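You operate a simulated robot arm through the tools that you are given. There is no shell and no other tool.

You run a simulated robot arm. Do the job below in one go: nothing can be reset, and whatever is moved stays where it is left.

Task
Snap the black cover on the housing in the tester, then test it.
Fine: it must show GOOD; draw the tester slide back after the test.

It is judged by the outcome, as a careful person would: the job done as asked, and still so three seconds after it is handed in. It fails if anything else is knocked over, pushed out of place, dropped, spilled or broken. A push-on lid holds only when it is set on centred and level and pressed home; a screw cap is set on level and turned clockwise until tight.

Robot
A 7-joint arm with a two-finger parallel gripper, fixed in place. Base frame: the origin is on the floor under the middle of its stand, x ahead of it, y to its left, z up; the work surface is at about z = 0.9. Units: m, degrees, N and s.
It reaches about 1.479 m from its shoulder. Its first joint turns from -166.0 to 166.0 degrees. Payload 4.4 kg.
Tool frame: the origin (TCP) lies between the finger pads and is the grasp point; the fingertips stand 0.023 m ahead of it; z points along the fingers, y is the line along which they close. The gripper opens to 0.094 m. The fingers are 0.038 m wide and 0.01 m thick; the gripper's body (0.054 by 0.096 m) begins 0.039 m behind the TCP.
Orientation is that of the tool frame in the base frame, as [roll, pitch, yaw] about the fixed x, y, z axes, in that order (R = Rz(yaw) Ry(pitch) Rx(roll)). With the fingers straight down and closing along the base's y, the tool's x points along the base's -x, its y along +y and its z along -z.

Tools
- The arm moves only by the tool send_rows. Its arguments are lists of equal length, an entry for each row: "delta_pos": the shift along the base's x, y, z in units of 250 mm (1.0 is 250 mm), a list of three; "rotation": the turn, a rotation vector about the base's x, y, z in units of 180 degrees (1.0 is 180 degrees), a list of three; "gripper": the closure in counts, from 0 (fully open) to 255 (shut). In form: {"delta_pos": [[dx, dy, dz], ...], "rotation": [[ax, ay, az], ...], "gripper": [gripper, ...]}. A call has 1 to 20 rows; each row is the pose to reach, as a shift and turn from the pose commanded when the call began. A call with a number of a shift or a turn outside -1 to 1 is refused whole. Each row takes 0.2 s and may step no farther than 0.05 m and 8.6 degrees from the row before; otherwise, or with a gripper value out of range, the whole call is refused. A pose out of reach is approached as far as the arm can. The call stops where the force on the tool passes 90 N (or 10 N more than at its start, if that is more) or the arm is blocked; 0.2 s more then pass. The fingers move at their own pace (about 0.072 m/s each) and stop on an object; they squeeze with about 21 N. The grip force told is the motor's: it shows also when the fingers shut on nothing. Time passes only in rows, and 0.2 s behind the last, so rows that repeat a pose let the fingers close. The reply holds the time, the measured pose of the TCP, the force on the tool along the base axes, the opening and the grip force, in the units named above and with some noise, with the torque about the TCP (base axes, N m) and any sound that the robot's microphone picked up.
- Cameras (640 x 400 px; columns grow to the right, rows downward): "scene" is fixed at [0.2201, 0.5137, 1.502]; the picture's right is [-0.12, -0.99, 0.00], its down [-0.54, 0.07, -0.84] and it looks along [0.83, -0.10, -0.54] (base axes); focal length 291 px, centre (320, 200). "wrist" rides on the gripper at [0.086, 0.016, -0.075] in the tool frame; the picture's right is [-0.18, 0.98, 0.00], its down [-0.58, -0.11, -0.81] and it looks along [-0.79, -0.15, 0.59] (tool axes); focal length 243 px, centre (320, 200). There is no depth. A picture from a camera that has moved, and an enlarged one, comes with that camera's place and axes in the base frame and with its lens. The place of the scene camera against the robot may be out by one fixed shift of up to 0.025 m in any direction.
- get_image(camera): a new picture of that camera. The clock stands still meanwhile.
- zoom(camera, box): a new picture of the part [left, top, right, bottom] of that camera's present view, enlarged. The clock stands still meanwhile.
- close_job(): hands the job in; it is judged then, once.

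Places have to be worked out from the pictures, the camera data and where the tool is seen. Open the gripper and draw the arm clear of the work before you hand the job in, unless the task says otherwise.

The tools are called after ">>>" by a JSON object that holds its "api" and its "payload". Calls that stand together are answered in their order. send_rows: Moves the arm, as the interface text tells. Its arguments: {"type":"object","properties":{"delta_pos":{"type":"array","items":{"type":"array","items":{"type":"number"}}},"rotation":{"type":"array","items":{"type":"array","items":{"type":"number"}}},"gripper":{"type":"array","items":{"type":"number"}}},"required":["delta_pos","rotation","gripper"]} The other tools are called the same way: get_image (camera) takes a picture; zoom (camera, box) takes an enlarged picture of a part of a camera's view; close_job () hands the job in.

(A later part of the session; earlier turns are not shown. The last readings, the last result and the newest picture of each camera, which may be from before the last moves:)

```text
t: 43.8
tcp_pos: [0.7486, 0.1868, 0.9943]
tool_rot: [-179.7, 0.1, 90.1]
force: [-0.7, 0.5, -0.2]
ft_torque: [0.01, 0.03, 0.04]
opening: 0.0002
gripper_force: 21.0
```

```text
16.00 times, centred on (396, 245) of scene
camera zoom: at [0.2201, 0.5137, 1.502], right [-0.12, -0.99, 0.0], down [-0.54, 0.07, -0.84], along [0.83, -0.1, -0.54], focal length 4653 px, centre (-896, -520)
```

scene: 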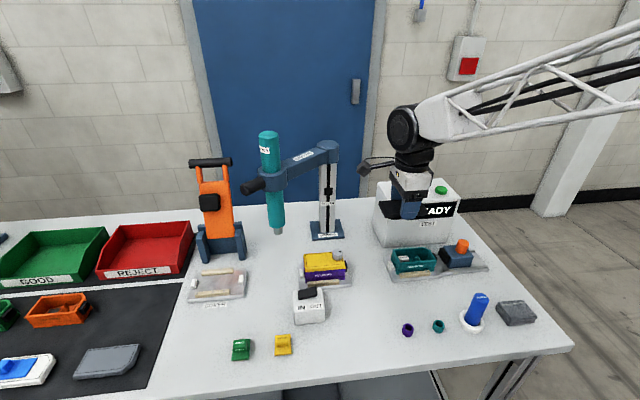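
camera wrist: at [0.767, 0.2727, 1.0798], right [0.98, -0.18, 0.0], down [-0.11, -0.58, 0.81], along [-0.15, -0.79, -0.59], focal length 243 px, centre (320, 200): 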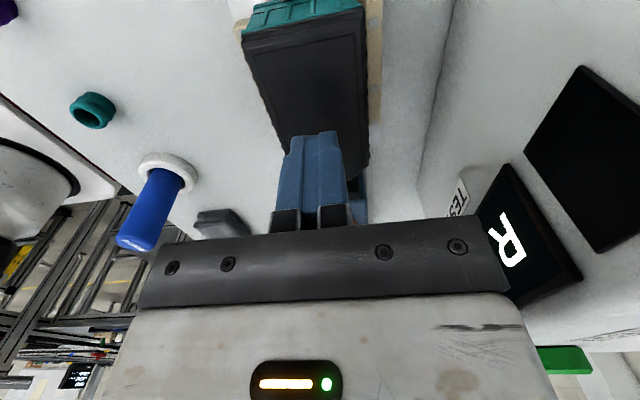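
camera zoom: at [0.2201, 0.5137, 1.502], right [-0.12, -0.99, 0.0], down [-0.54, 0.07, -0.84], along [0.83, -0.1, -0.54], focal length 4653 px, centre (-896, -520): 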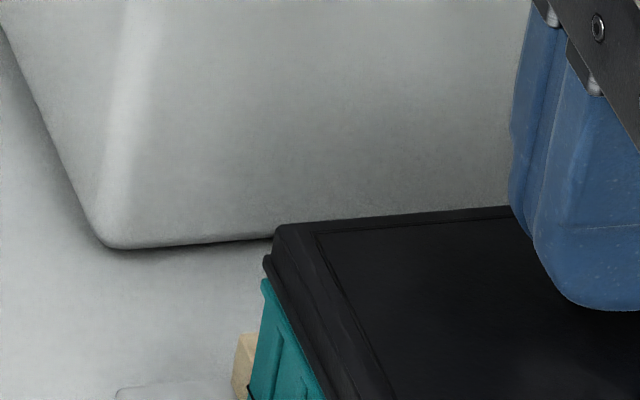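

Compared with the finished yellow cover, the black lip may still be up to about 0.8 mm proud, so I'm not sure it has snapped. I'll press again at the centre, biased 1 mm in −x to cut the sideways load and slightly deeper.

>>> {"api": "send_rows", "payload": {"delta_pos": [[-0.003, -0.001, -0.02], [-0.003, -0.001, -0.036], [-0.003, -0.001, -0.044], [-0.003, -0.001, -0.048], [-0.003, -0.001, -0.052], [-0.003, -0.001, -0.056], [-0.003, -0.001, -0.059], [-0.003, -0.001, -0.061], [-0.003, -0.001, -0.063]], "rotation": [[0, 0, 0], [0, 0, 0], [0, 0, 0], [0, 0, 0], [0, 0, 0], [0, 0, 0], [0, 0, 0], [0, 0, 0], [0, 0, 0]], "gripper": [255, 255, 255, 255, 255, 255, 255, 255, 255]}}

>>> {"api": "zoom", "payload": {"camera": "scene", "box": [395, 256, 411, 266]}}

>>> {"api": "zoom", "payload": {"camera": "scene", "box": [428, 252, 444, 262]}}

```text
t: 45.9
tcp_pos: [0.7525, 0.1876, 0.9877]
tool_rot: [179.5, -0.1, 90.0]
force: [0.3, 0.0, 8.1]
ft_torque: [-0.04, 0.0, 0.01]
opening: 0.0
gripper_force: 21.3
stopped in row 9: the force on the tool passed its limit at 93 N (the readings are from after the stop); the commanded pose is now the measured one
```

```text
16.00 times, centred on (403, 261) of scene
camera zoom: at [0.2201, 0.5137, 1.502], right [-0.12, -0.99, 0.0], down [-0.54, 0.07, -0.84], along [0.83, -0.1, -0.54], focal length 4653 px, centre (-1008, -776)
```

zoom: 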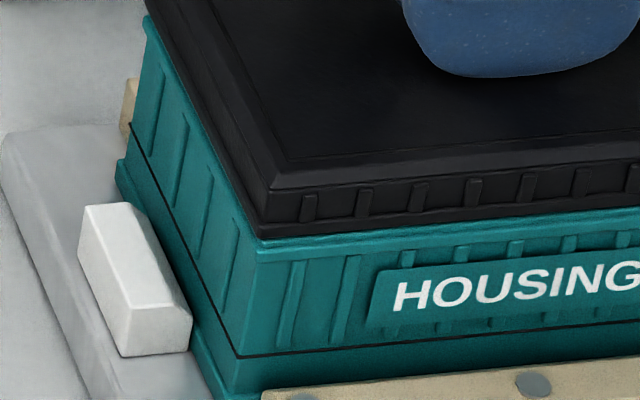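

```text
16.00 times, centred on (436, 257) of scene
camera zoom: at [0.2201, 0.5137, 1.502], right [-0.12, -0.99, 0.0], down [-0.54, 0.07, -0.84], along [0.83, -0.1, -0.54], focal length 4653 px, centre (-1536, -712)
```

zoom: 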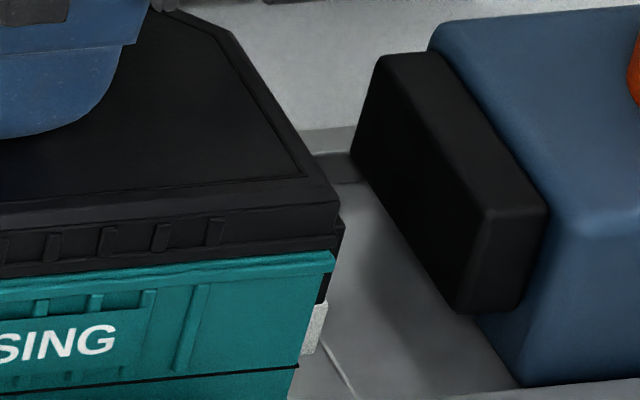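

93 N was reached. The cover's lip now sits against the housing flange the same way as the finished yellow one, so it looks fully home. I'll lift off and turn the tool back +90°, with the camera on the −x side, so I can see the slide, the display and the TEST button.

>>> {"api": "send_rows", "payload": {"delta_pos": [[0, 0, 0.1], [0, 0, 0.22], [0, 0, 0.36], [-0.05, -0.05, 0.4], [-0.1, -0.1, 0.41], [-0.15, -0.15, 0.41], [-0.2, -0.2, 0.41], [-0.24, -0.25, 0.41], [-0.28, -0.3, 0.41], [-0.32, -0.35, 0.41], [-0.36, -0.4, 0.41], [-0.4, -0.45, 0.41], [-0.43, -0.48, 0.41], [-0.45, -0.494, 0.41]], "rotation": [[0, 0, 0], [0, 0, 0], [0, 0, 0], [0, 0, 0.04545], [0, 0, 0.0909], [0, 0, 0.13636], [0, 0, 0.1818], [0, 0, 0.22727], [0, 0, 0.2727], [0, 0, 0.31818], [0, 0, 0.3636], [0, 0, 0.40909], [0, 0, 0.45454], [0, 0, 0.5]], "gripper": [255, 255, 255, 255, 255, 255, 255, 255, 255, 255, 255, 255, 255, 255]}}

>>> {"api": "get_image", "payload": {"camera": "wrist"}}

>>> {"api": "get_image", "payload": {"camera": "scene"}}

```text
t: 48.9
tcp_pos: [0.6381, 0.0636, 1.0888]
tool_rot: [179.6, -0.1, -180.0]
force: [0.1, 0.2, 0.0]
ft_torque: [0.0, 0.01, -0.03]
opening: 0.0
gripper_force: 21.1
```

```text
taken
camera wrist: at [0.5518, 0.079, 1.1631], right [0.18, 0.98, 0.01], down [0.58, -0.11, 0.8], along [0.79, -0.14, -0.59], focal length 243 px, centre (320, 200)
```

wrist: 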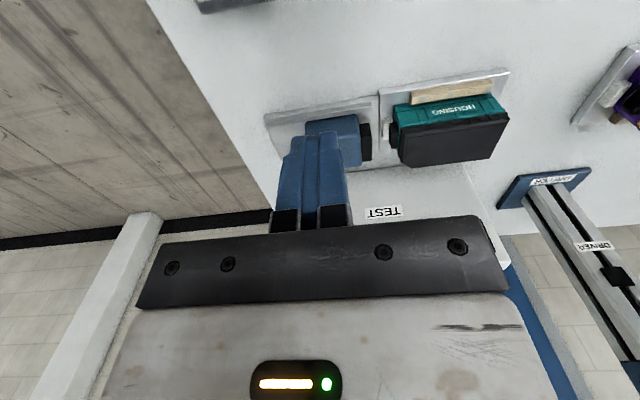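

```text
taken
```

scene: 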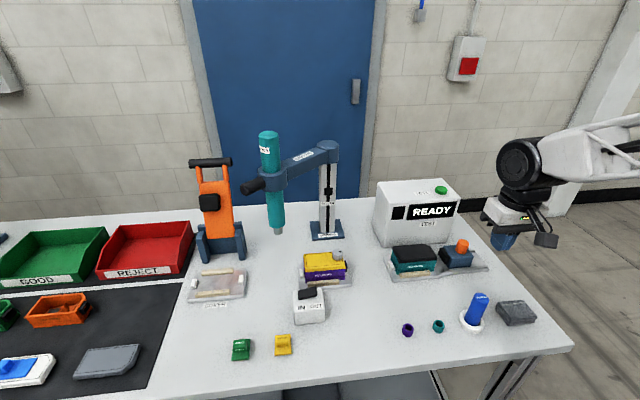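

The cover is on, nothing else moved, and the display reads READY. I'll open the fingers, trim the 0.4° roll, and get a clear view of the slide and knob.

>>> {"api": "send_rows", "payload": {"delta_pos": [[0, 0, 0], [0, 0, 0.05], [0, 0, 0.1], [0, 0, 0.16]], "rotation": [[0.0012, 0, 0], [0.0024, 0, 0], [0.0024, 0, 0], [0.0024, 0, 0]], "gripper": [0, 0, 0, 0]}}

>>> {"api": "get_image", "payload": {"camera": "wrist"}}

>>> {"api": "zoom", "payload": {"camera": "wrist", "box": [250, 60, 420, 200]}}

>>> {"api": "zoom", "payload": {"camera": "scene", "box": [380, 225, 500, 290]}}

```text
t: 49.9
tcp_pos: [0.6381, 0.0646, 1.1262]
tool_rot: [179.1, -0.1, -179.9]
force: [-0.1, -0.2, 0.0]
ft_torque: [0.02, 0.03, 0.01]
opening: 0.0941
gripper_force: 0.1
```

```text
taken
camera wrist: at [0.5518, 0.0791, 1.2033], right [0.18, 0.98, 0.01], down [0.58, -0.12, 0.8], along [0.79, -0.14, -0.59], focal length 243 px, centre (320, 200)
```

wrist: 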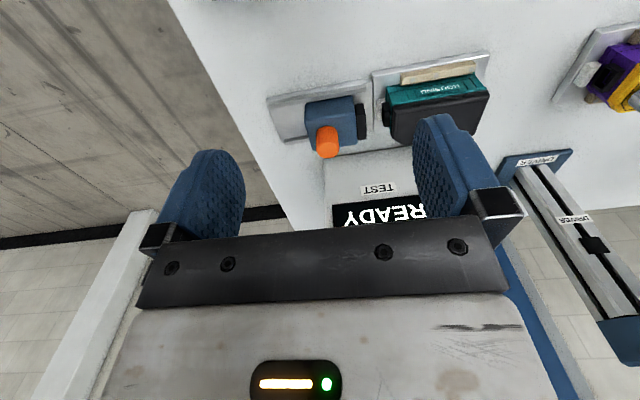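

```text
2.86 times, centred on (335, 130) of wrist
camera zoom: at [0.5518, 0.0791, 1.2033], right [0.18, 0.98, 0.01], down [0.58, -0.12, 0.8], along [0.79, -0.14, -0.59], focal length 693 px, centre (277, 400)
```

zoom: 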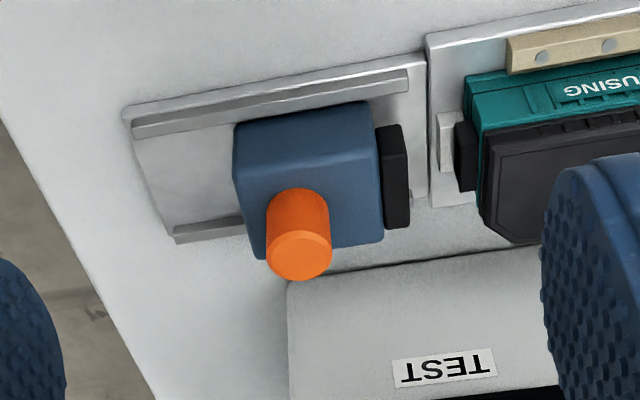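

```text
5.33 times, centred on (440, 258) of scene
camera zoom: at [0.2201, 0.5137, 1.502], right [-0.12, -0.99, 0.0], down [-0.54, 0.07, -0.84], along [0.83, -0.1, -0.54], focal length 1551 px, centre (-320, -107)
```

zoom: 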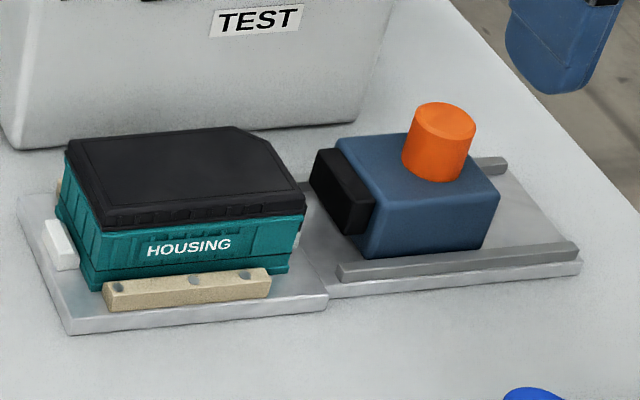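

My roll trim had the wrong sign (179.1° now). I'll correct by −0.9° about x and re-measure the knob.

>>> {"api": "send_rows", "payload": {"delta_pos": [[0, 0, 0], [0, 0, 0], [0, 0, 0]], "rotation": [[-0.0025, 0, 0], [-0.005, 0, 0], [-0.005, 0, 0]], "gripper": [0, 0, 0]}}

>>> {"api": "zoom", "payload": {"camera": "wrist", "box": [250, 60, 420, 200]}}

```text
t: 50.7
tcp_pos: [0.6377, 0.0641, 1.1277]
tool_rot: [-179.8, -0.1, -180.0]
force: [-0.3, 0.9, -0.6]
ft_torque: [0.0, -0.02, 0.0]
opening: 0.0939
gripper_force: 0.0
```

```text
2.86 times, centred on (335, 130) of wrist
camera zoom: at [0.5521, 0.0797, 1.2031], right [0.18, 0.98, 0.0], down [0.58, -0.11, 0.81], along [0.79, -0.15, -0.59], focal length 693 px, centre (277, 400)
```

zoom: 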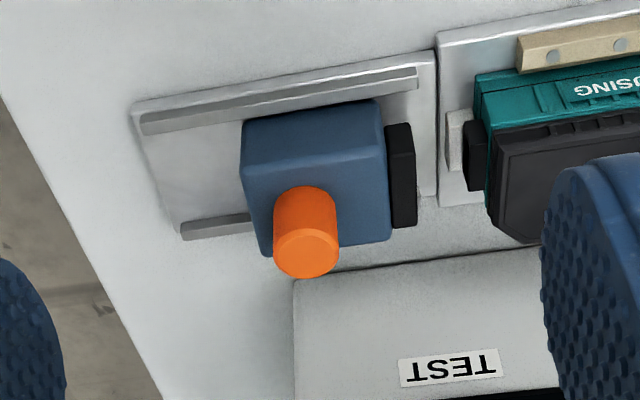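

The knob top is at about (0.749, 0.057, 0.983) with a diameter of about 27 mm, and the block top is at z ≈ 0.954. The connector gap is about 23 mm, so the slide must move +y. I'll move above the knob with the fingers (closing along y) opened to about 60 mm.

>>> {"api": "send_rows", "payload": {"delta_pos": [[0.11, -0.007, -0.02], [0.22, -0.014, -0.12], [0.33, -0.021, -0.24], [0.444, -0.028, -0.34], [0.444, -0.028, -0.39]], "rotation": [[0, 0, 0], [0, 0, 0], [0, 0, 0], [0, 0, 0], [0, 0, 0]], "gripper": [92, 92, 92, 92, 92]}}

>>> {"api": "get_image", "payload": {"camera": "wrist"}}

>>> {"api": "zoom", "payload": {"camera": "scene", "box": [390, 190, 500, 285]}}

```text
t: 51.9
tcp_pos: [0.7484, 0.058, 1.0305]
tool_rot: [-180.0, -0.1, 180.0]
force: [0.3, 0.1, -0.5]
ft_torque: [0.0, -0.01, 0.0]
opening: 0.0602
gripper_force: 0.0
```

```text
taken
camera wrist: at [0.6636, 0.0737, 1.1052], right [0.18, 0.98, 0.0], down [0.58, -0.11, 0.81], along [0.79, -0.15, -0.59], focal length 243 px, centre (320, 200)
```

wrist: 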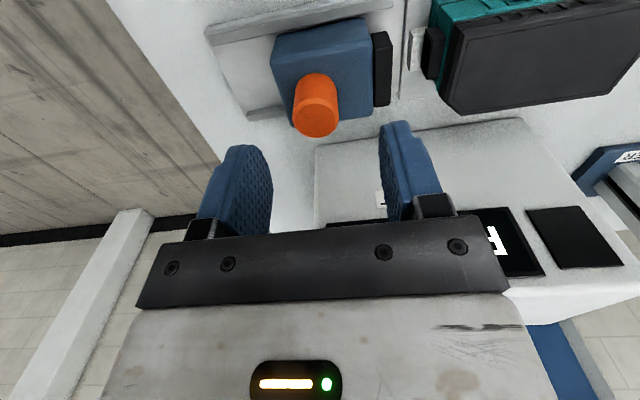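

```text
4.21 times, centred on (445, 238) of scene
camera zoom: at [0.2201, 0.5137, 1.502], right [-0.12, -0.99, 0.0], down [-0.54, 0.07, -0.84], along [0.83, -0.1, -0.54], focal length 1224 px, centre (-206, 42)
```

zoom: 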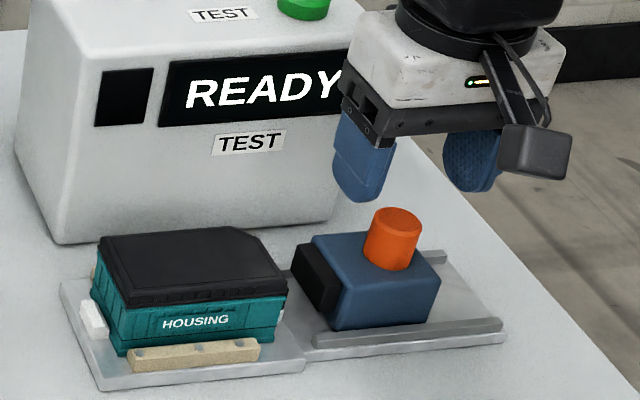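

The knob lies about 2.5 mm toward −y of the TCP. I'll correct that and descend so the fingertips stop above the cover-top height, straddling the knob.

>>> {"api": "send_rows", "payload": {"delta_pos": [[0.004, -0.009, -0.04], [0.004, -0.009, -0.1], [0.004, -0.009, -0.14], [0.004, -0.009, -0.17]], "rotation": [[0, 0, 0], [0, 0, 0], [0, 0, 0], [0, 0, 0]], "gripper": [92, 92, 92, 92]}}

>>> {"api": "get_image", "payload": {"camera": "wrist"}}

>>> {"api": "zoom", "payload": {"camera": "scene", "box": [390, 190, 500, 285]}}

```text
t: 52.9
tcp_pos: [0.751, 0.0555, 0.9869]
tool_rot: [-179.9, -0.1, 179.9]
force: [-0.4, -0.1, -0.2]
ft_torque: [0.01, 0.03, -0.03]
opening: 0.0601
gripper_force: 0.0
```

```text
taken
camera wrist: at [0.6644, 0.0713, 1.0618], right [0.18, 0.98, 0.0], down [0.58, -0.11, 0.81], along [0.79, -0.15, -0.59], focal length 243 px, centre (320, 200)
```

wrist: 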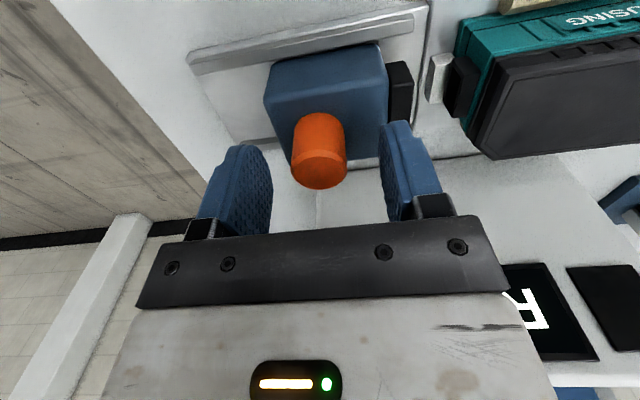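

```text
4.21 times, centred on (445, 238) of scene
camera zoom: at [0.2201, 0.5137, 1.502], right [-0.12, -0.99, 0.0], down [-0.54, 0.07, -0.84], along [0.83, -0.1, -0.54], focal length 1224 px, centre (-206, 42)
```

zoom: 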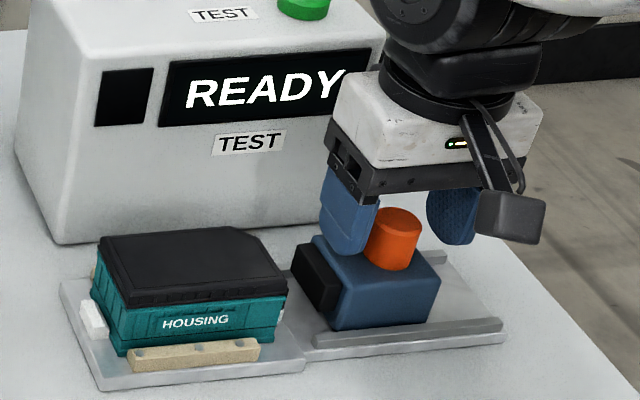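

The fingers straddle the knob. Closing on it.

>>> {"api": "send_rows", "payload": {"delta_pos": [[0, 0, 0], [0, 0, 0], [0, 0, 0], [0, 0, 0]], "rotation": [[0, 0, 0], [0, 0, 0], [0, 0, 0], [0, 0, 0]], "gripper": [150, 255, 255, 255]}}

```text
t: 53.9
tcp_pos: [0.7506, 0.0549, 0.9865]
tool_rot: [-180.0, -0.1, -180.0]
force: [2.9, -4.0, -1.4]
ft_torque: [0.42, 0.0, -0.03]
opening: 0.0277
gripper_force: 45.2
```

The knob is gripped at 27.7 mm. I'll push the slide toward +y, about 20 mm at first, watching the force.

>>> {"api": "send_rows", "payload": {"delta_pos": [[0, 0.016, 0], [0, 0.032, 0], [0, 0.048, 0], [0, 0.064, 0], [0, 0.08, 0]], "rotation": [[0, 0, 0], [0, 0, 0], [0, 0, 0], [0, 0, 0], [0, 0, 0]], "gripper": [255, 255, 255, 255, 255]}}

>>> {"api": "zoom", "payload": {"camera": "scene", "box": [390, 190, 500, 285]}}

>>> {"api": "get_image", "payload": {"camera": "wrist"}}

```text
t: 55.1
tcp_pos: [0.7499, 0.0744, 0.9871]
tool_rot: [-180.0, -0.1, -180.0]
force: [29.9, 4.2, -31.0]
ft_torque: [0.61, -0.37, -0.01]
opening: 0.0275
gripper_force: 45.1
```

```text
4.21 times, centred on (445, 238) of scene
camera zoom: at [0.2201, 0.5137, 1.502], right [-0.12, -0.99, 0.0], down [-0.54, 0.07, -0.84], along [0.83, -0.1, -0.54], focal length 1224 px, centre (-206, 42)
```

zoom: 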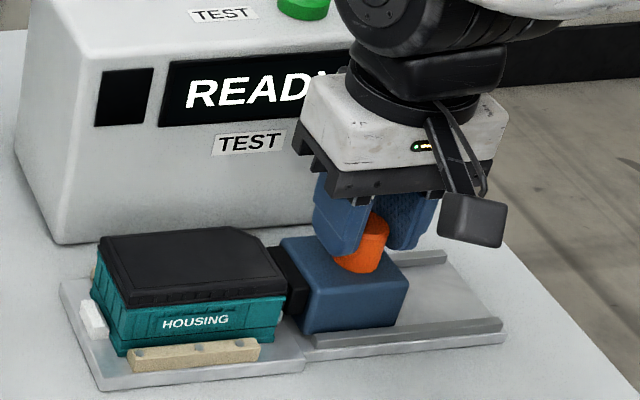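

```text
taken
camera wrist: at [0.6644, 0.0921, 1.062], right [0.18, 0.98, 0.0], down [0.58, -0.11, 0.81], along [0.79, -0.15, -0.59], focal length 243 px, centre (320, 200)
```

wrist: 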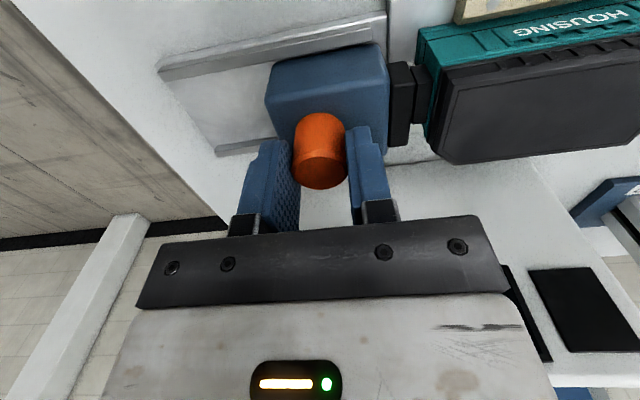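

The slide moved 20 mm and its connector is close to the housing's. The 30 N loads in +x and −z are rail constraint forces from small tool misalignment, so I'll relax by 1 mm in each and continue gently.

>>> {"api": "send_rows", "payload": {"delta_pos": [[0.004, 0, -0.004], [0.004, 0.004, -0.004], [0.004, 0.008, -0.004], [0.004, 0.012, -0.004]], "rotation": [[0, 0, 0], [0, 0, 0], [0, 0, 0], [0, 0, 0]], "gripper": [255, 255, 255, 255]}}

>>> {"api": "zoom", "payload": {"camera": "wrist", "box": [340, 30, 460, 160]}}

>>> {"api": "zoom", "payload": {"camera": "scene", "box": [420, 235, 470, 275]}}

```text
t: 56.1
tcp_pos: [0.7497, 0.0783, 0.9883]
tool_rot: [-179.9, -0.1, -179.9]
force: [-35.2, 3.5, 5.0]
ft_torque: [0.43, 0.56, -0.01]
opening: 0.0278
gripper_force: 45.5
```

```text
3.08 times, centred on (400, 95) of wrist
camera zoom: at [0.6644, 0.0939, 1.062], right [0.18, 0.98, 0.0], down [0.58, -0.11, 0.81], along [0.79, -0.15, -0.59], focal length 746 px, centre (74, 523)
```

zoom: 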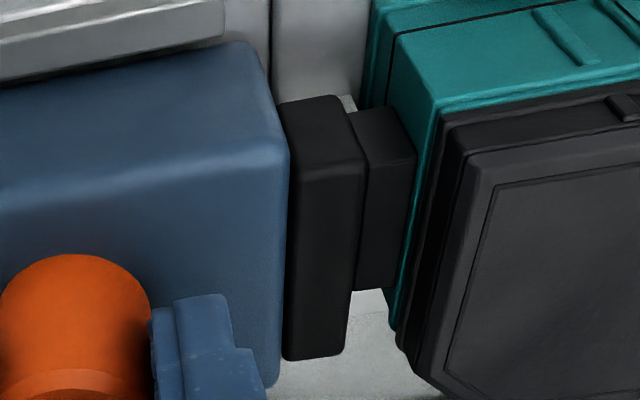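

```text
10.00 times, centred on (445, 255) of scene
camera zoom: at [0.2201, 0.5137, 1.502], right [-0.12, -0.99, 0.0], down [-0.54, 0.07, -0.84], along [0.83, -0.1, -0.54], focal length 2908 px, centre (-930, -350)
```

zoom: 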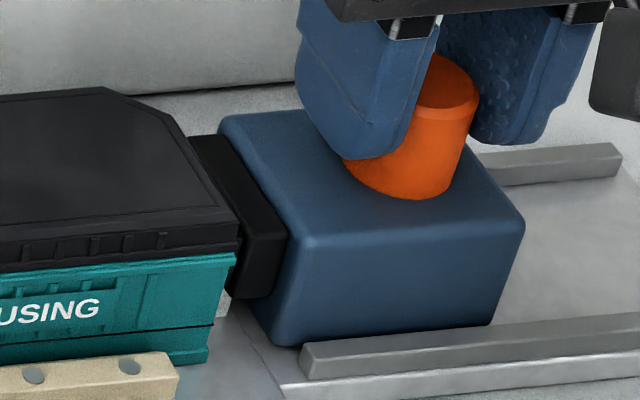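

The connectors look just about touching, but y-force is still low. I'll relax x by 0.5 mm and keep pushing +y in 1 mm rows until real resistance shows.

>>> {"api": "send_rows", "payload": {"delta_pos": [[-0.002, 0.002, -0.0005], [-0.002, 0.006, -0.0005], [-0.002, 0.01, -0.0005], [-0.002, 0.014, -0.0005]], "rotation": [[0, 0, 0], [0, 0, 0], [0, 0, 0], [0, 0, 0]], "gripper": [255, 255, 255, 255]}}

>>> {"api": "zoom", "payload": {"camera": "wrist", "box": [340, 30, 460, 160]}}

>>> {"api": "zoom", "payload": {"camera": "scene", "box": [390, 190, 500, 285]}}

```text
t: 57.1
tcp_pos: [0.7508, 0.0791, 0.9878]
tool_rot: [-179.8, -0.1, 179.9]
force: [-17.9, -70.1, -9.3]
ft_torque: [-0.32, -0.07, -0.16]
opening: 0.0277
gripper_force: 45.1
```

```text
3.08 times, centred on (400, 95) of wrist
camera zoom: at [0.6645, 0.0947, 1.062], right [0.19, 0.98, 0.0], down [0.58, -0.11, 0.81], along [0.79, -0.15, -0.59], focal length 746 px, centre (74, 523)
```

zoom: 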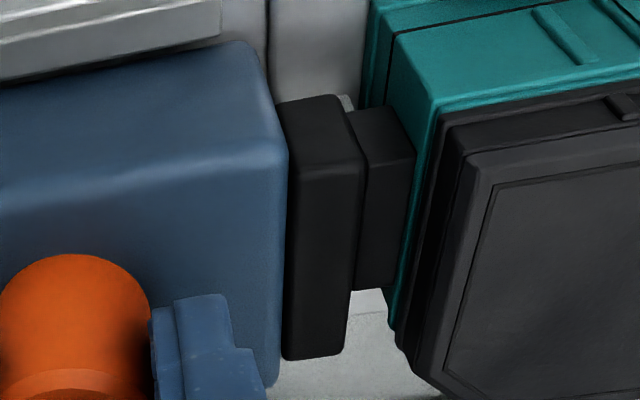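

```text
4.21 times, centred on (445, 238) of scene
camera zoom: at [0.2201, 0.5137, 1.502], right [-0.12, -0.99, 0.0], down [-0.54, 0.07, -0.84], along [0.83, -0.1, -0.54], focal length 1224 px, centre (-206, 42)
```

zoom: 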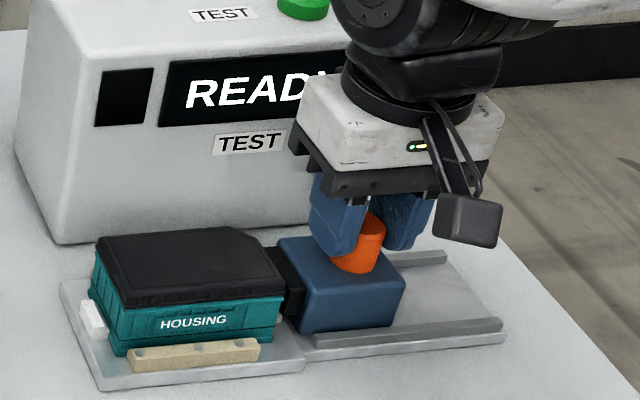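

Y-force reached −70 N and motion stopped, so the slide is fully forward with the connectors mated. I'll relax the commanded push by about 1.8 mm to unload, keeping the slide in place, and check the display.

>>> {"api": "send_rows", "payload": {"delta_pos": [[-0.001, -0.004, 0], [-0.001, -0.007, 0], [-0.001, -0.007, 0]], "rotation": [[0, 0, 0], [0, 0, 0], [0, 0, 0]], "gripper": [255, 255, 255]}}

>>> {"api": "zoom", "payload": {"camera": "scene", "box": [410, 235, 470, 275]}}

```text
t: 57.9
tcp_pos: [0.7501, 0.0788, 0.9878]
tool_rot: [-179.9, -0.1, 180.0]
force: [-13.6, -65.3, -7.2]
ft_torque: [-0.17, 0.13, 0.0]
opening: 0.0277
gripper_force: 45.0
```

```text
10.00 times, centred on (440, 255) of scene
camera zoom: at [0.2201, 0.5137, 1.502], right [-0.12, -0.99, 0.0], down [-0.54, 0.07, -0.84], along [0.83, -0.1, -0.54], focal length 2908 px, centre (-880, -350)
```

zoom: 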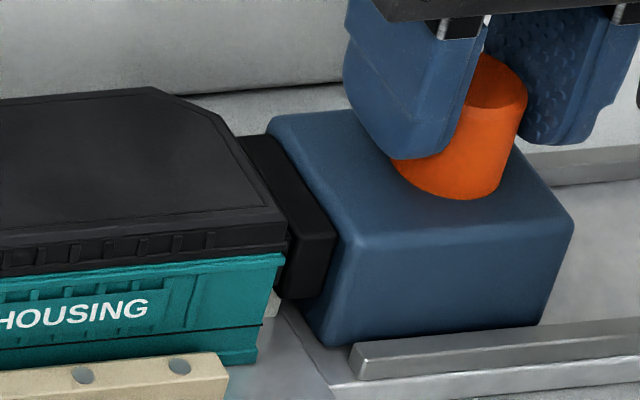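

65 N remains, so I'll ease back another 1.5 mm in small rows.

>>> {"api": "send_rows", "payload": {"delta_pos": [[-0.001, -0.002, 0], [-0.001, -0.004, 0], [-0.001, -0.006, 0]], "rotation": [[0, 0, 0], [0, 0, 0], [0, 0, 0]], "gripper": [255, 255, 255]}}

```text
t: 58.7
tcp_pos: [0.7516, 0.0785, 0.9877]
tool_rot: [-180.0, -0.1, 180.0]
force: [-19.9, -33.6, -1.8]
ft_torque: [0.14, 0.31, -0.03]
opening: 0.0274
gripper_force: 44.7
```

Down to 34 N. One more millimetre, then I'll open the fingers partway to release the knob without pulling it back.

>>> {"api": "send_rows", "payload": {"delta_pos": [[-0.001, -0.002, 0], [-0.001, -0.003, 0], [-0.001, -0.003, 0]], "rotation": [[0, 0, 0], [0, 0, 0], [0, 0, 0]], "gripper": [255, 255, 255]}}

```text
t: 59.5
tcp_pos: [0.7508, 0.0773, 0.987]
tool_rot: [-179.9, -0.1, 179.9]
force: [2.4, 5.5, -5.8]
ft_torque: [0.7, -0.14, 0.21]
opening: 0.0275
gripper_force: 44.8
```

Load is about zero. I'll check whether the slide is still fully mated before releasing.

>>> {"api": "zoom", "payload": {"camera": "scene", "box": [410, 235, 470, 275]}}

>>> {"api": "zoom", "payload": {"camera": "wrist", "box": [340, 30, 460, 160]}}

```text
10.00 times, centred on (440, 255) of scene
camera zoom: at [0.2201, 0.5137, 1.502], right [-0.12, -0.99, 0.0], down [-0.54, 0.07, -0.84], along [0.83, -0.1, -0.54], focal length 2908 px, centre (-880, -350)
```

zoom: 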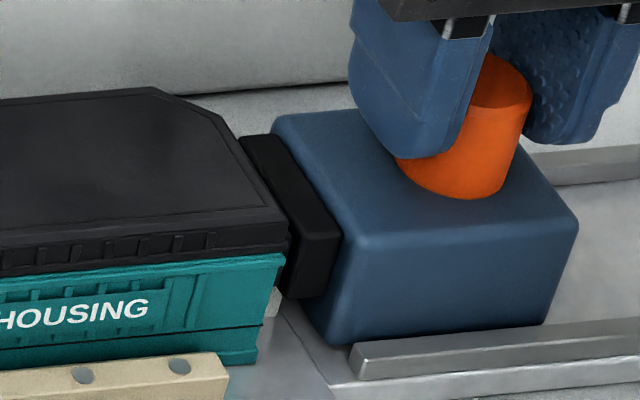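

```text
3.08 times, centred on (400, 95) of wrist
camera zoom: at [0.6643, 0.0929, 1.0618], right [0.18, 0.98, 0.0], down [0.58, -0.11, 0.81], along [0.79, -0.15, -0.59], focal length 746 px, centre (74, 523)
```

zoom: 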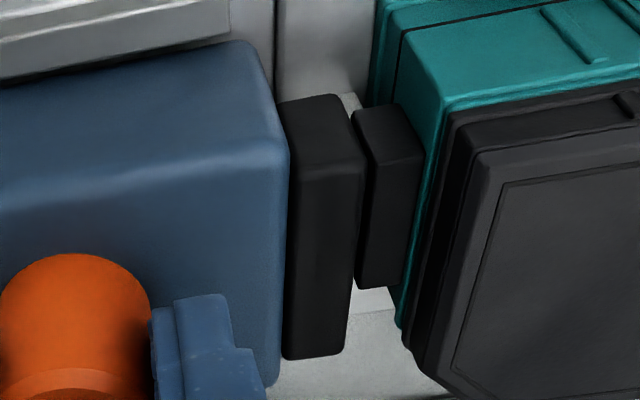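

A hairline gap opened (about 1 mm), so I'll push forward again to firm contact and release the knob with the push still on, so it stays mated.

>>> {"api": "send_rows", "payload": {"delta_pos": [[0, 0.004, 0], [0, 0.006, 0], [0, 0.007, 0]], "rotation": [[0, 0, 0], [0, 0, 0], [0, 0, 0]], "gripper": [255, 255, 255]}}

>>> {"api": "zoom", "payload": {"camera": "wrist", "box": [340, 30, 460, 160]}}

```text
t: 60.3
tcp_pos: [0.7507, 0.0776, 0.9862]
tool_rot: [-179.9, -0.1, -180.0]
force: [-7.6, -6.3, 0.3]
ft_torque: [0.33, 0.23, 0.04]
opening: 0.0274
gripper_force: 45.2
```

```text
3.08 times, centred on (400, 95) of wrist
camera zoom: at [0.6645, 0.0942, 1.062], right [0.18, 0.98, 0.0], down [0.58, -0.11, 0.81], along [0.79, -0.15, -0.59], focal length 746 px, centre (74, 523)
```

zoom: 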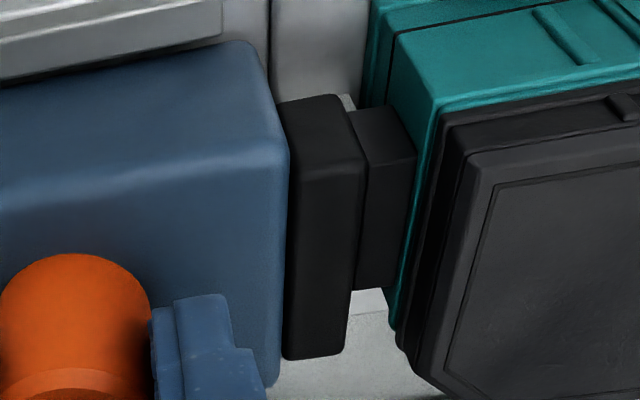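

Back in contact. I'll add about 1 mm of push and open the fingers to around 50 mm in the same call, then rise.

>>> {"api": "send_rows", "payload": {"delta_pos": [[0, 0.003, 0], [0, 0.0045, 0], [0, 0.0045, 0], [0, 0.0045, 0], [0, 0.0045, 0], [0, 0.0045, 0]], "rotation": [[0, 0, 0], [0, 0, 0], [0, 0, 0], [0, 0, 0], [0, 0, 0], [0, 0, 0]], "gripper": [255, 255, 130, 130, 130, 130]}}

>>> {"api": "zoom", "payload": {"camera": "wrist", "box": [280, 30, 460, 160]}}

```text
t: 61.7
tcp_pos: [0.7498, 0.079, 0.9866]
tool_rot: [-180.0, -0.1, 180.0]
force: [0.5, -0.1, -0.2]
ft_torque: [0.01, 0.0, -0.03]
opening: 0.0459
gripper_force: 0.1
```

```text
3.08 times, centred on (370, 95) of wrist
camera zoom: at [0.6643, 0.0956, 1.0624], right [0.18, 0.98, 0.0], down [0.58, -0.11, 0.81], along [0.79, -0.15, -0.59], focal length 746 px, centre (166, 523)
```

zoom: 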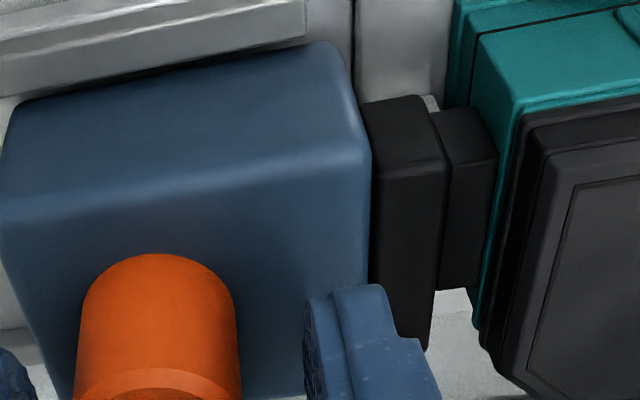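

Released with the connectors touching. I'll rise straight up and look at the tester's top and TEST button.

>>> {"api": "send_rows", "payload": {"delta_pos": [[0, 0, 0.1], [0, 0, 0.25], [0, 0, 0.42], [0, 0, 0.6], [0, 0, 0.78], [0, 0.02, 0.88]], "rotation": [[0, 0, 0], [0, 0, 0], [0, 0, 0], [0, 0, 0], [0, 0, 0], [0, 0, 0]], "gripper": [130, 130, 60, 0, 0, 0]}}

>>> {"api": "get_image", "payload": {"camera": "wrist"}}

>>> {"api": "zoom", "payload": {"camera": "scene", "box": [360, 160, 500, 285]}}

```text
t: 63.1
tcp_pos: [0.7487, 0.0846, 1.2069]
tool_rot: [-179.8, -0.2, -180.0]
force: [-0.2, -0.2, 0.3]
ft_torque: [-0.01, -0.02, -0.02]
opening: 0.094
gripper_force: 0.0
```

```text
taken
camera wrist: at [0.6633, 0.1008, 1.2812], right [0.18, 0.98, 0.0], down [0.58, -0.11, 0.8], along [0.79, -0.15, -0.59], focal length 243 px, centre (320, 200)
```

wrist: 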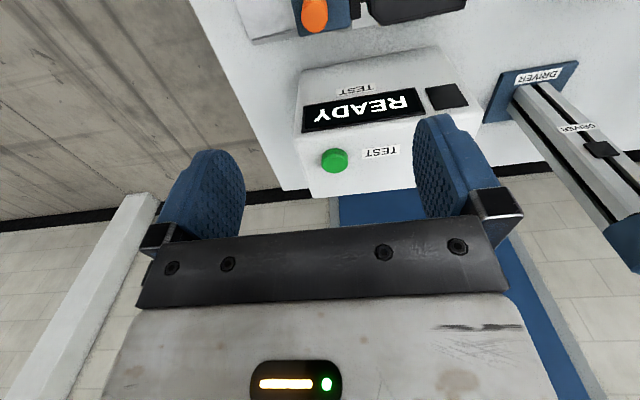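

```text
3.20 times, centred on (430, 222) of scene
camera zoom: at [0.2201, 0.5137, 1.502], right [-0.12, -0.99, 0.0], down [-0.54, 0.07, -0.84], along [0.83, -0.1, -0.54], focal length 931 px, centre (-32, 128)
```

zoom: 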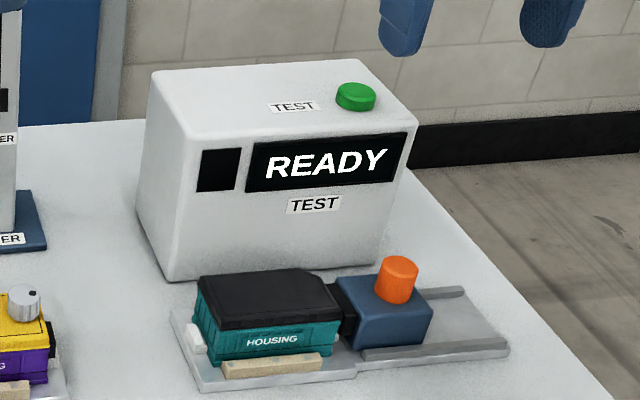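

The display still reads READY and the slide is forward. I'll take a second, lower view to triangulate the green button before pressing it.

>>> {"api": "send_rows", "payload": {"delta_pos": [[0, 0, -0.12], [0, 0, -0.24]], "rotation": [[0, 0, 0], [0, 0, 0]], "gripper": [0, 0]}}

>>> {"api": "zoom", "payload": {"camera": "wrist", "box": [250, 100, 420, 220]}}

```text
t: 63.7
tcp_pos: [0.7499, 0.0858, 1.1465]
tool_rot: [-179.9, -0.1, 180.0]
force: [0.8, 0.1, 1.1]
ft_torque: [-0.01, 0.01, 0.01]
opening: 0.0939
gripper_force: 0.1
```

```text
3.33 times, centred on (335, 160) of wrist
camera zoom: at [0.664, 0.1017, 1.2212], right [0.18, 0.98, 0.0], down [0.58, -0.11, 0.81], along [0.79, -0.15, -0.59], focal length 809 px, centre (270, 333)
```

zoom: 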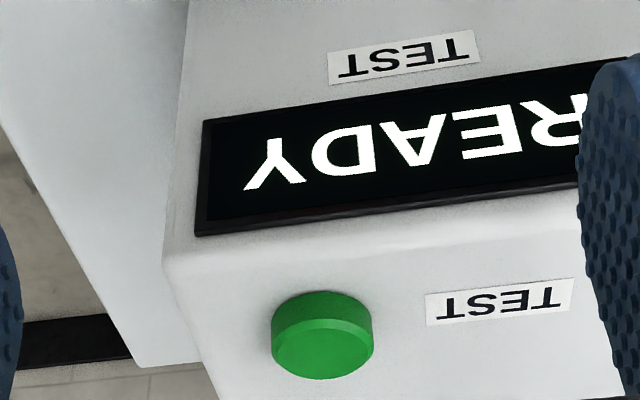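

The button is at about (0.86, 0.081, 1.08), with x still uncertain by about a centimetre. I'll move closer above the tester, staying clear of it, for a low-parallax look.

>>> {"api": "send_rows", "payload": {"delta_pos": [[0.12, -0.005, 0], [0.24, -0.01, 0], [0.36, -0.015, 0]], "rotation": [[0, 0, 0], [0, 0, 0], [0, 0, 0]], "gripper": [0, 0, 0]}}

>>> {"api": "get_image", "payload": {"camera": "wrist"}}

>>> {"api": "zoom", "payload": {"camera": "scene", "box": [360, 130, 500, 255]}}

```text
t: 64.5
tcp_pos: [0.8402, 0.0805, 1.1474]
tool_rot: [-179.9, 0.0, -180.0]
force: [1.0, 0.5, 0.0]
ft_torque: [-0.03, 0.0, 0.0]
opening: 0.0938
gripper_force: 0.1
```

```text
taken
camera wrist: at [0.7544, 0.0969, 1.2222], right [0.18, 0.98, 0.0], down [0.58, -0.11, 0.81], along [0.79, -0.15, -0.59], focal length 243 px, centre (320, 200)
```

wrist: 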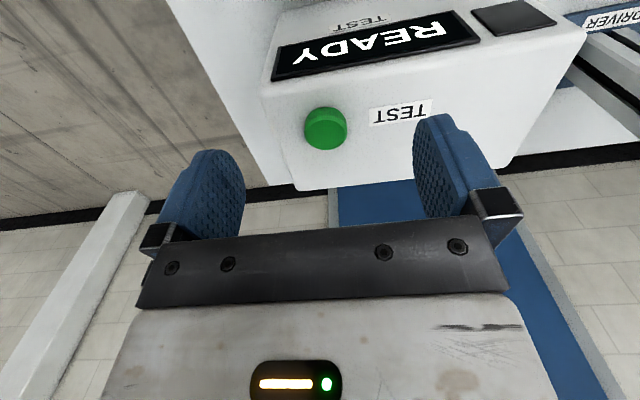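

```text
3.20 times, centred on (430, 192) of scene
camera zoom: at [0.2201, 0.5137, 1.502], right [-0.12, -0.99, 0.0], down [-0.54, 0.07, -0.84], along [0.83, -0.1, -0.54], focal length 931 px, centre (-32, 224)
```

zoom: 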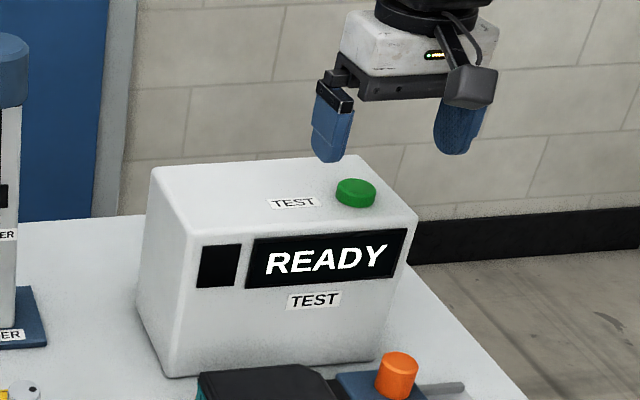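

Triangulation puts the button's top at about (0.863, 0.0805, 1.081). I'll close the fingers and move just above it.

>>> {"api": "send_rows", "payload": {"delta_pos": [[0, 0, 0], [0.046, 0, 0], [0.092, 0, 0], [0.092, 0, 0], [0.092, 0, -0.05], [0.092, 0, -0.088]], "rotation": [[0, 0, 0], [0, 0, 0], [0, 0, 0], [0, 0, 0], [0, 0, 0], [0, 0, 0]], "gripper": [255, 255, 255, 255, 255, 255]}}

>>> {"api": "get_image", "payload": {"camera": "wrist"}}

>>> {"api": "zoom", "payload": {"camera": "scene", "box": [400, 150, 480, 220]}}

```text
t: 65.9
tcp_pos: [0.8638, 0.0821, 1.1265]
tool_rot: [-179.9, -0.1, -180.0]
force: [0.3, -0.6, 0.5]
ft_torque: [-0.02, -0.04, 0.0]
opening: 0.0
gripper_force: 20.8
```

```text
taken
camera wrist: at [0.7774, 0.098, 1.201], right [0.18, 0.98, 0.0], down [0.58, -0.11, 0.81], along [0.79, -0.15, -0.59], focal length 243 px, centre (320, 200)
```

wrist: 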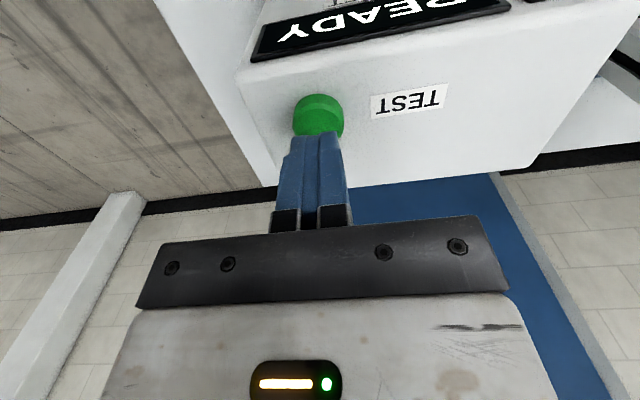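

```text
5.71 times, centred on (440, 185) of scene
camera zoom: at [0.2201, 0.5137, 1.502], right [-0.12, -0.99, 0.0], down [-0.54, 0.07, -0.84], along [0.83, -0.1, -0.54], focal length 1662 px, centre (-366, 286)
```

zoom: 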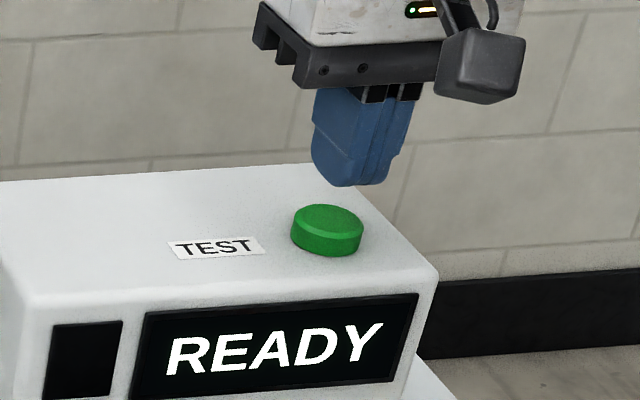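

The fingertips are aligned over the button within about 1–2 mm. I'll descend slowly to press it, watching force and display.

>>> {"api": "send_rows", "payload": {"delta_pos": [[0, 0, -0.04], [0, 0, -0.06], [0, 0, -0.07], [0, 0, -0.08], [0, 0, -0.088], [0, 0, -0.096]], "rotation": [[0, 0, 0], [0, 0, 0], [0, 0, 0], [0, 0, 0], [0, 0, 0], [0, 0, 0]], "gripper": [255, 255, 255, 255, 255, 255]}}

>>> {"api": "zoom", "payload": {"camera": "scene", "box": [400, 150, 480, 220]}}

```text
t: 67.3
tcp_pos: [0.8631, 0.081, 1.1007]
tool_rot: [-179.9, -0.2, -180.0]
force: [-0.5, -0.6, 0.8]
ft_torque: [-0.01, 0.02, 0.0]
opening: 0.0003
gripper_force: 21.2
```

```text
5.71 times, centred on (440, 185) of scene
camera zoom: at [0.2201, 0.5137, 1.502], right [-0.12, -0.99, 0.0], down [-0.54, 0.07, -0.84], along [0.83, -0.1, -0.54], focal length 1662 px, centre (-366, 286)
```

zoom: 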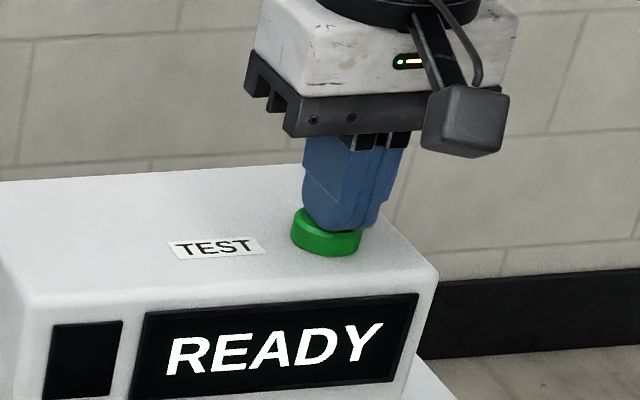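

The fingertips are at the button surface with no force yet. I'll press a few more millimetres in 1 mm rows.

>>> {"api": "send_rows", "payload": {"delta_pos": [[0, 0, -0.004], [0, 0, -0.008], [0, 0, -0.012]], "rotation": [[0, 0, 0], [0, 0, 0], [0, 0, 0]], "gripper": [255, 255, 255]}}

>>> {"api": "zoom", "payload": {"camera": "scene", "box": [400, 150, 480, 220]}}

```text
t: 68.1
tcp_pos: [0.8631, 0.0824, 1.099]
tool_rot: [-179.8, 0.0, -180.0]
force: [-0.6, 1.7, 1.1]
ft_torque: [0.03, -0.03, 0.06]
opening: 0.0001
gripper_force: 21.3
```

```text
5.71 times, centred on (440, 185) of scene
camera zoom: at [0.2201, 0.5137, 1.502], right [-0.12, -0.99, 0.0], down [-0.54, 0.07, -0.84], along [0.83, -0.1, -0.54], focal length 1662 px, centre (-366, 286)
```

zoom: 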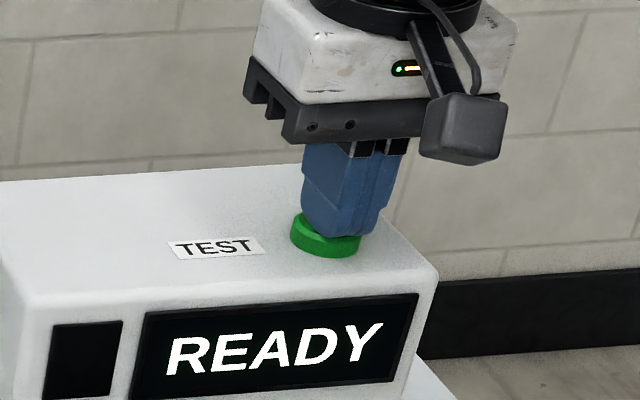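

Only about 1 N so far. Continuing down in 1 mm rows.

>>> {"api": "send_rows", "payload": {"delta_pos": [[0, 0, -0.004], [0, 0, -0.008], [0, 0, -0.012]], "rotation": [[0, 0, 0], [0, 0, 0], [0, 0, 0]], "gripper": [255, 255, 255]}}

>>> {"api": "zoom", "payload": {"camera": "scene", "box": [400, 150, 480, 220]}}

```text
t: 68.9
tcp_pos: [0.863, 0.0812, 1.0958]
tool_rot: [-180.0, -0.2, -180.0]
force: [-0.7, -1.9, 3.1]
ft_torque: [-0.05, -0.03, 0.0]
opening: 0.0001
gripper_force: 21.3
heard: click
```

```text
5.71 times, centred on (440, 185) of scene
camera zoom: at [0.2201, 0.5137, 1.502], right [-0.12, -0.99, 0.0], down [-0.54, 0.07, -0.84], along [0.83, -0.1, -0.54], focal length 1662 px, centre (-366, 286)
```

zoom: 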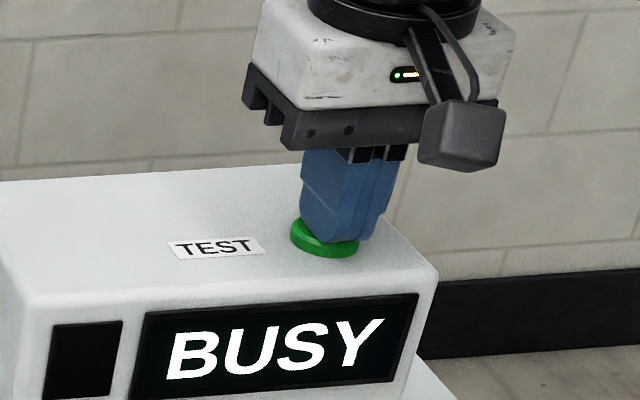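

A click was heard and the display shows BUSY. I'll lift off the button and wait for the result.

>>> {"api": "send_rows", "payload": {"delta_pos": [[0, 0, 0.02], [0, 0, 0.06], [0, 0, 0.12], [0, 0, 0.16], [0, 0, 0.16], [0, 0, 0.16], [0, 0, 0.16], [0, 0, 0.16]], "rotation": [[0, 0, 0], [0, 0, 0], [0, 0, 0], [0, 0, 0], [0, 0, 0], [0, 0, 0], [0, 0, 0], [0, 0, 0]], "gripper": [255, 255, 255, 255, 255, 255, 255, 255]}}

>>> {"api": "zoom", "payload": {"camera": "scene", "box": [380, 180, 480, 285]}}

```text
t: 70.7
tcp_pos: [0.8637, 0.0807, 1.1361]
tool_rot: [-179.9, -0.1, 180.0]
force: [-0.1, -0.3, -0.1]
ft_torque: [0.04, 0.01, 0.01]
opening: 0.0
gripper_force: 21.1
```

```text
3.81 times, centred on (430, 232) of scene
camera zoom: at [0.2201, 0.5137, 1.502], right [-0.12, -0.99, 0.0], down [-0.54, 0.07, -0.84], along [0.83, -0.1, -0.54], focal length 1108 px, centre (-99, 76)
```

zoom: 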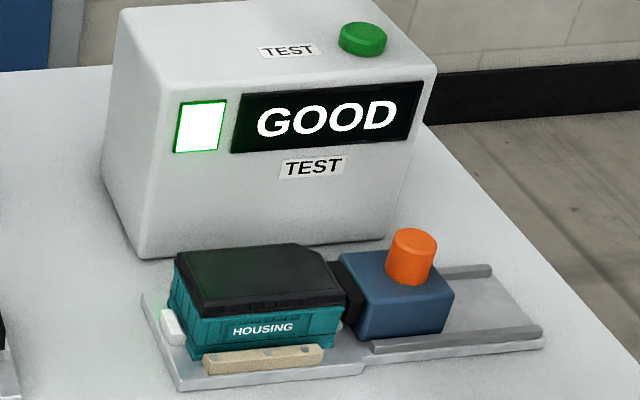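

The display shows GOOD. Next I'll go back over the knob (now at y ≈ 0.079) to draw the slide back, moving off the tester before descending.

>>> {"api": "send_rows", "payload": {"delta_pos": [[-0.15, 0, 0], [-0.3, -0.004, 0], [-0.452, -0.008, 0], [-0.452, -0.008, -0.15], [-0.452, -0.008, -0.3], [-0.452, -0.008, -0.42]], "rotation": [[0, 0, 0], [0, 0, 0], [0, 0, 0], [0, 0, 0], [0, 0, 0], [0, 0, 0]], "gripper": [255, 255, 92, 92, 92, 92]}}

>>> {"api": "get_image", "payload": {"camera": "wrist"}}

>>> {"api": "zoom", "payload": {"camera": "scene", "box": [380, 180, 480, 285]}}

```text
t: 72.1
tcp_pos: [0.7502, 0.08, 1.0303]
tool_rot: [-179.9, 0.0, 180.0]
force: [0.8, -0.1, 0.2]
ft_torque: [-0.02, -0.01, -0.01]
opening: 0.0602
gripper_force: 0.0
```

```text
taken
camera wrist: at [0.6639, 0.0949, 1.1049], right [0.18, 0.98, 0.0], down [0.58, -0.11, 0.81], along [0.79, -0.15, -0.59], focal length 243 px, centre (320, 200)
```

wrist: 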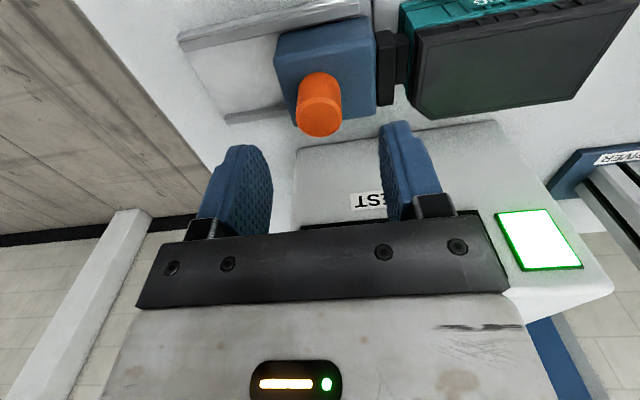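

```text
3.81 times, centred on (430, 232) of scene
camera zoom: at [0.2201, 0.5137, 1.502], right [-0.12, -0.99, 0.0], down [-0.54, 0.07, -0.84], along [0.83, -0.1, -0.54], focal length 1108 px, centre (-99, 76)
```

zoom: 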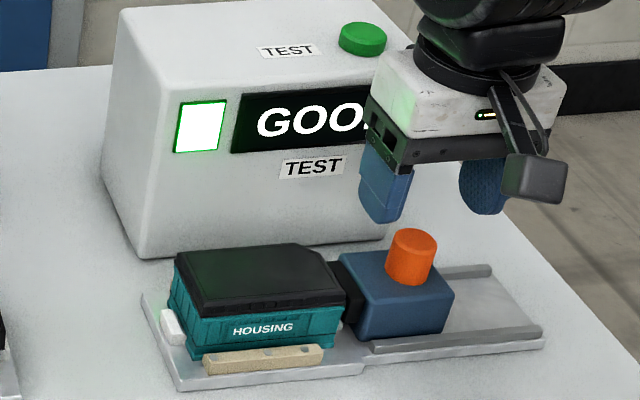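

The knob is nearly centred between the fingers. I'll descend and close on it.

>>> {"api": "send_rows", "payload": {"delta_pos": [[0.001, -0.004, -0.06], [0.001, -0.004, -0.12], [0.001, -0.004, -0.172], [0.001, -0.004, -0.172], [0.001, -0.004, -0.172], [0.001, -0.004, -0.172], [0.001, -0.004, -0.172]], "rotation": [[0, 0, 0], [0, 0, 0], [0, 0, 0], [0, 0, 0], [0, 0, 0], [0, 0, 0], [0, 0, 0]], "gripper": [92, 92, 92, 160, 255, 255, 255]}}

```text
t: 73.7
tcp_pos: [0.7505, 0.0772, 0.9869]
tool_rot: [-179.8, -0.1, -180.0]
force: [0.5, 5.4, -2.3]
ft_torque: [0.54, -0.05, -0.03]
opening: 0.0276
gripper_force: 44.6
```

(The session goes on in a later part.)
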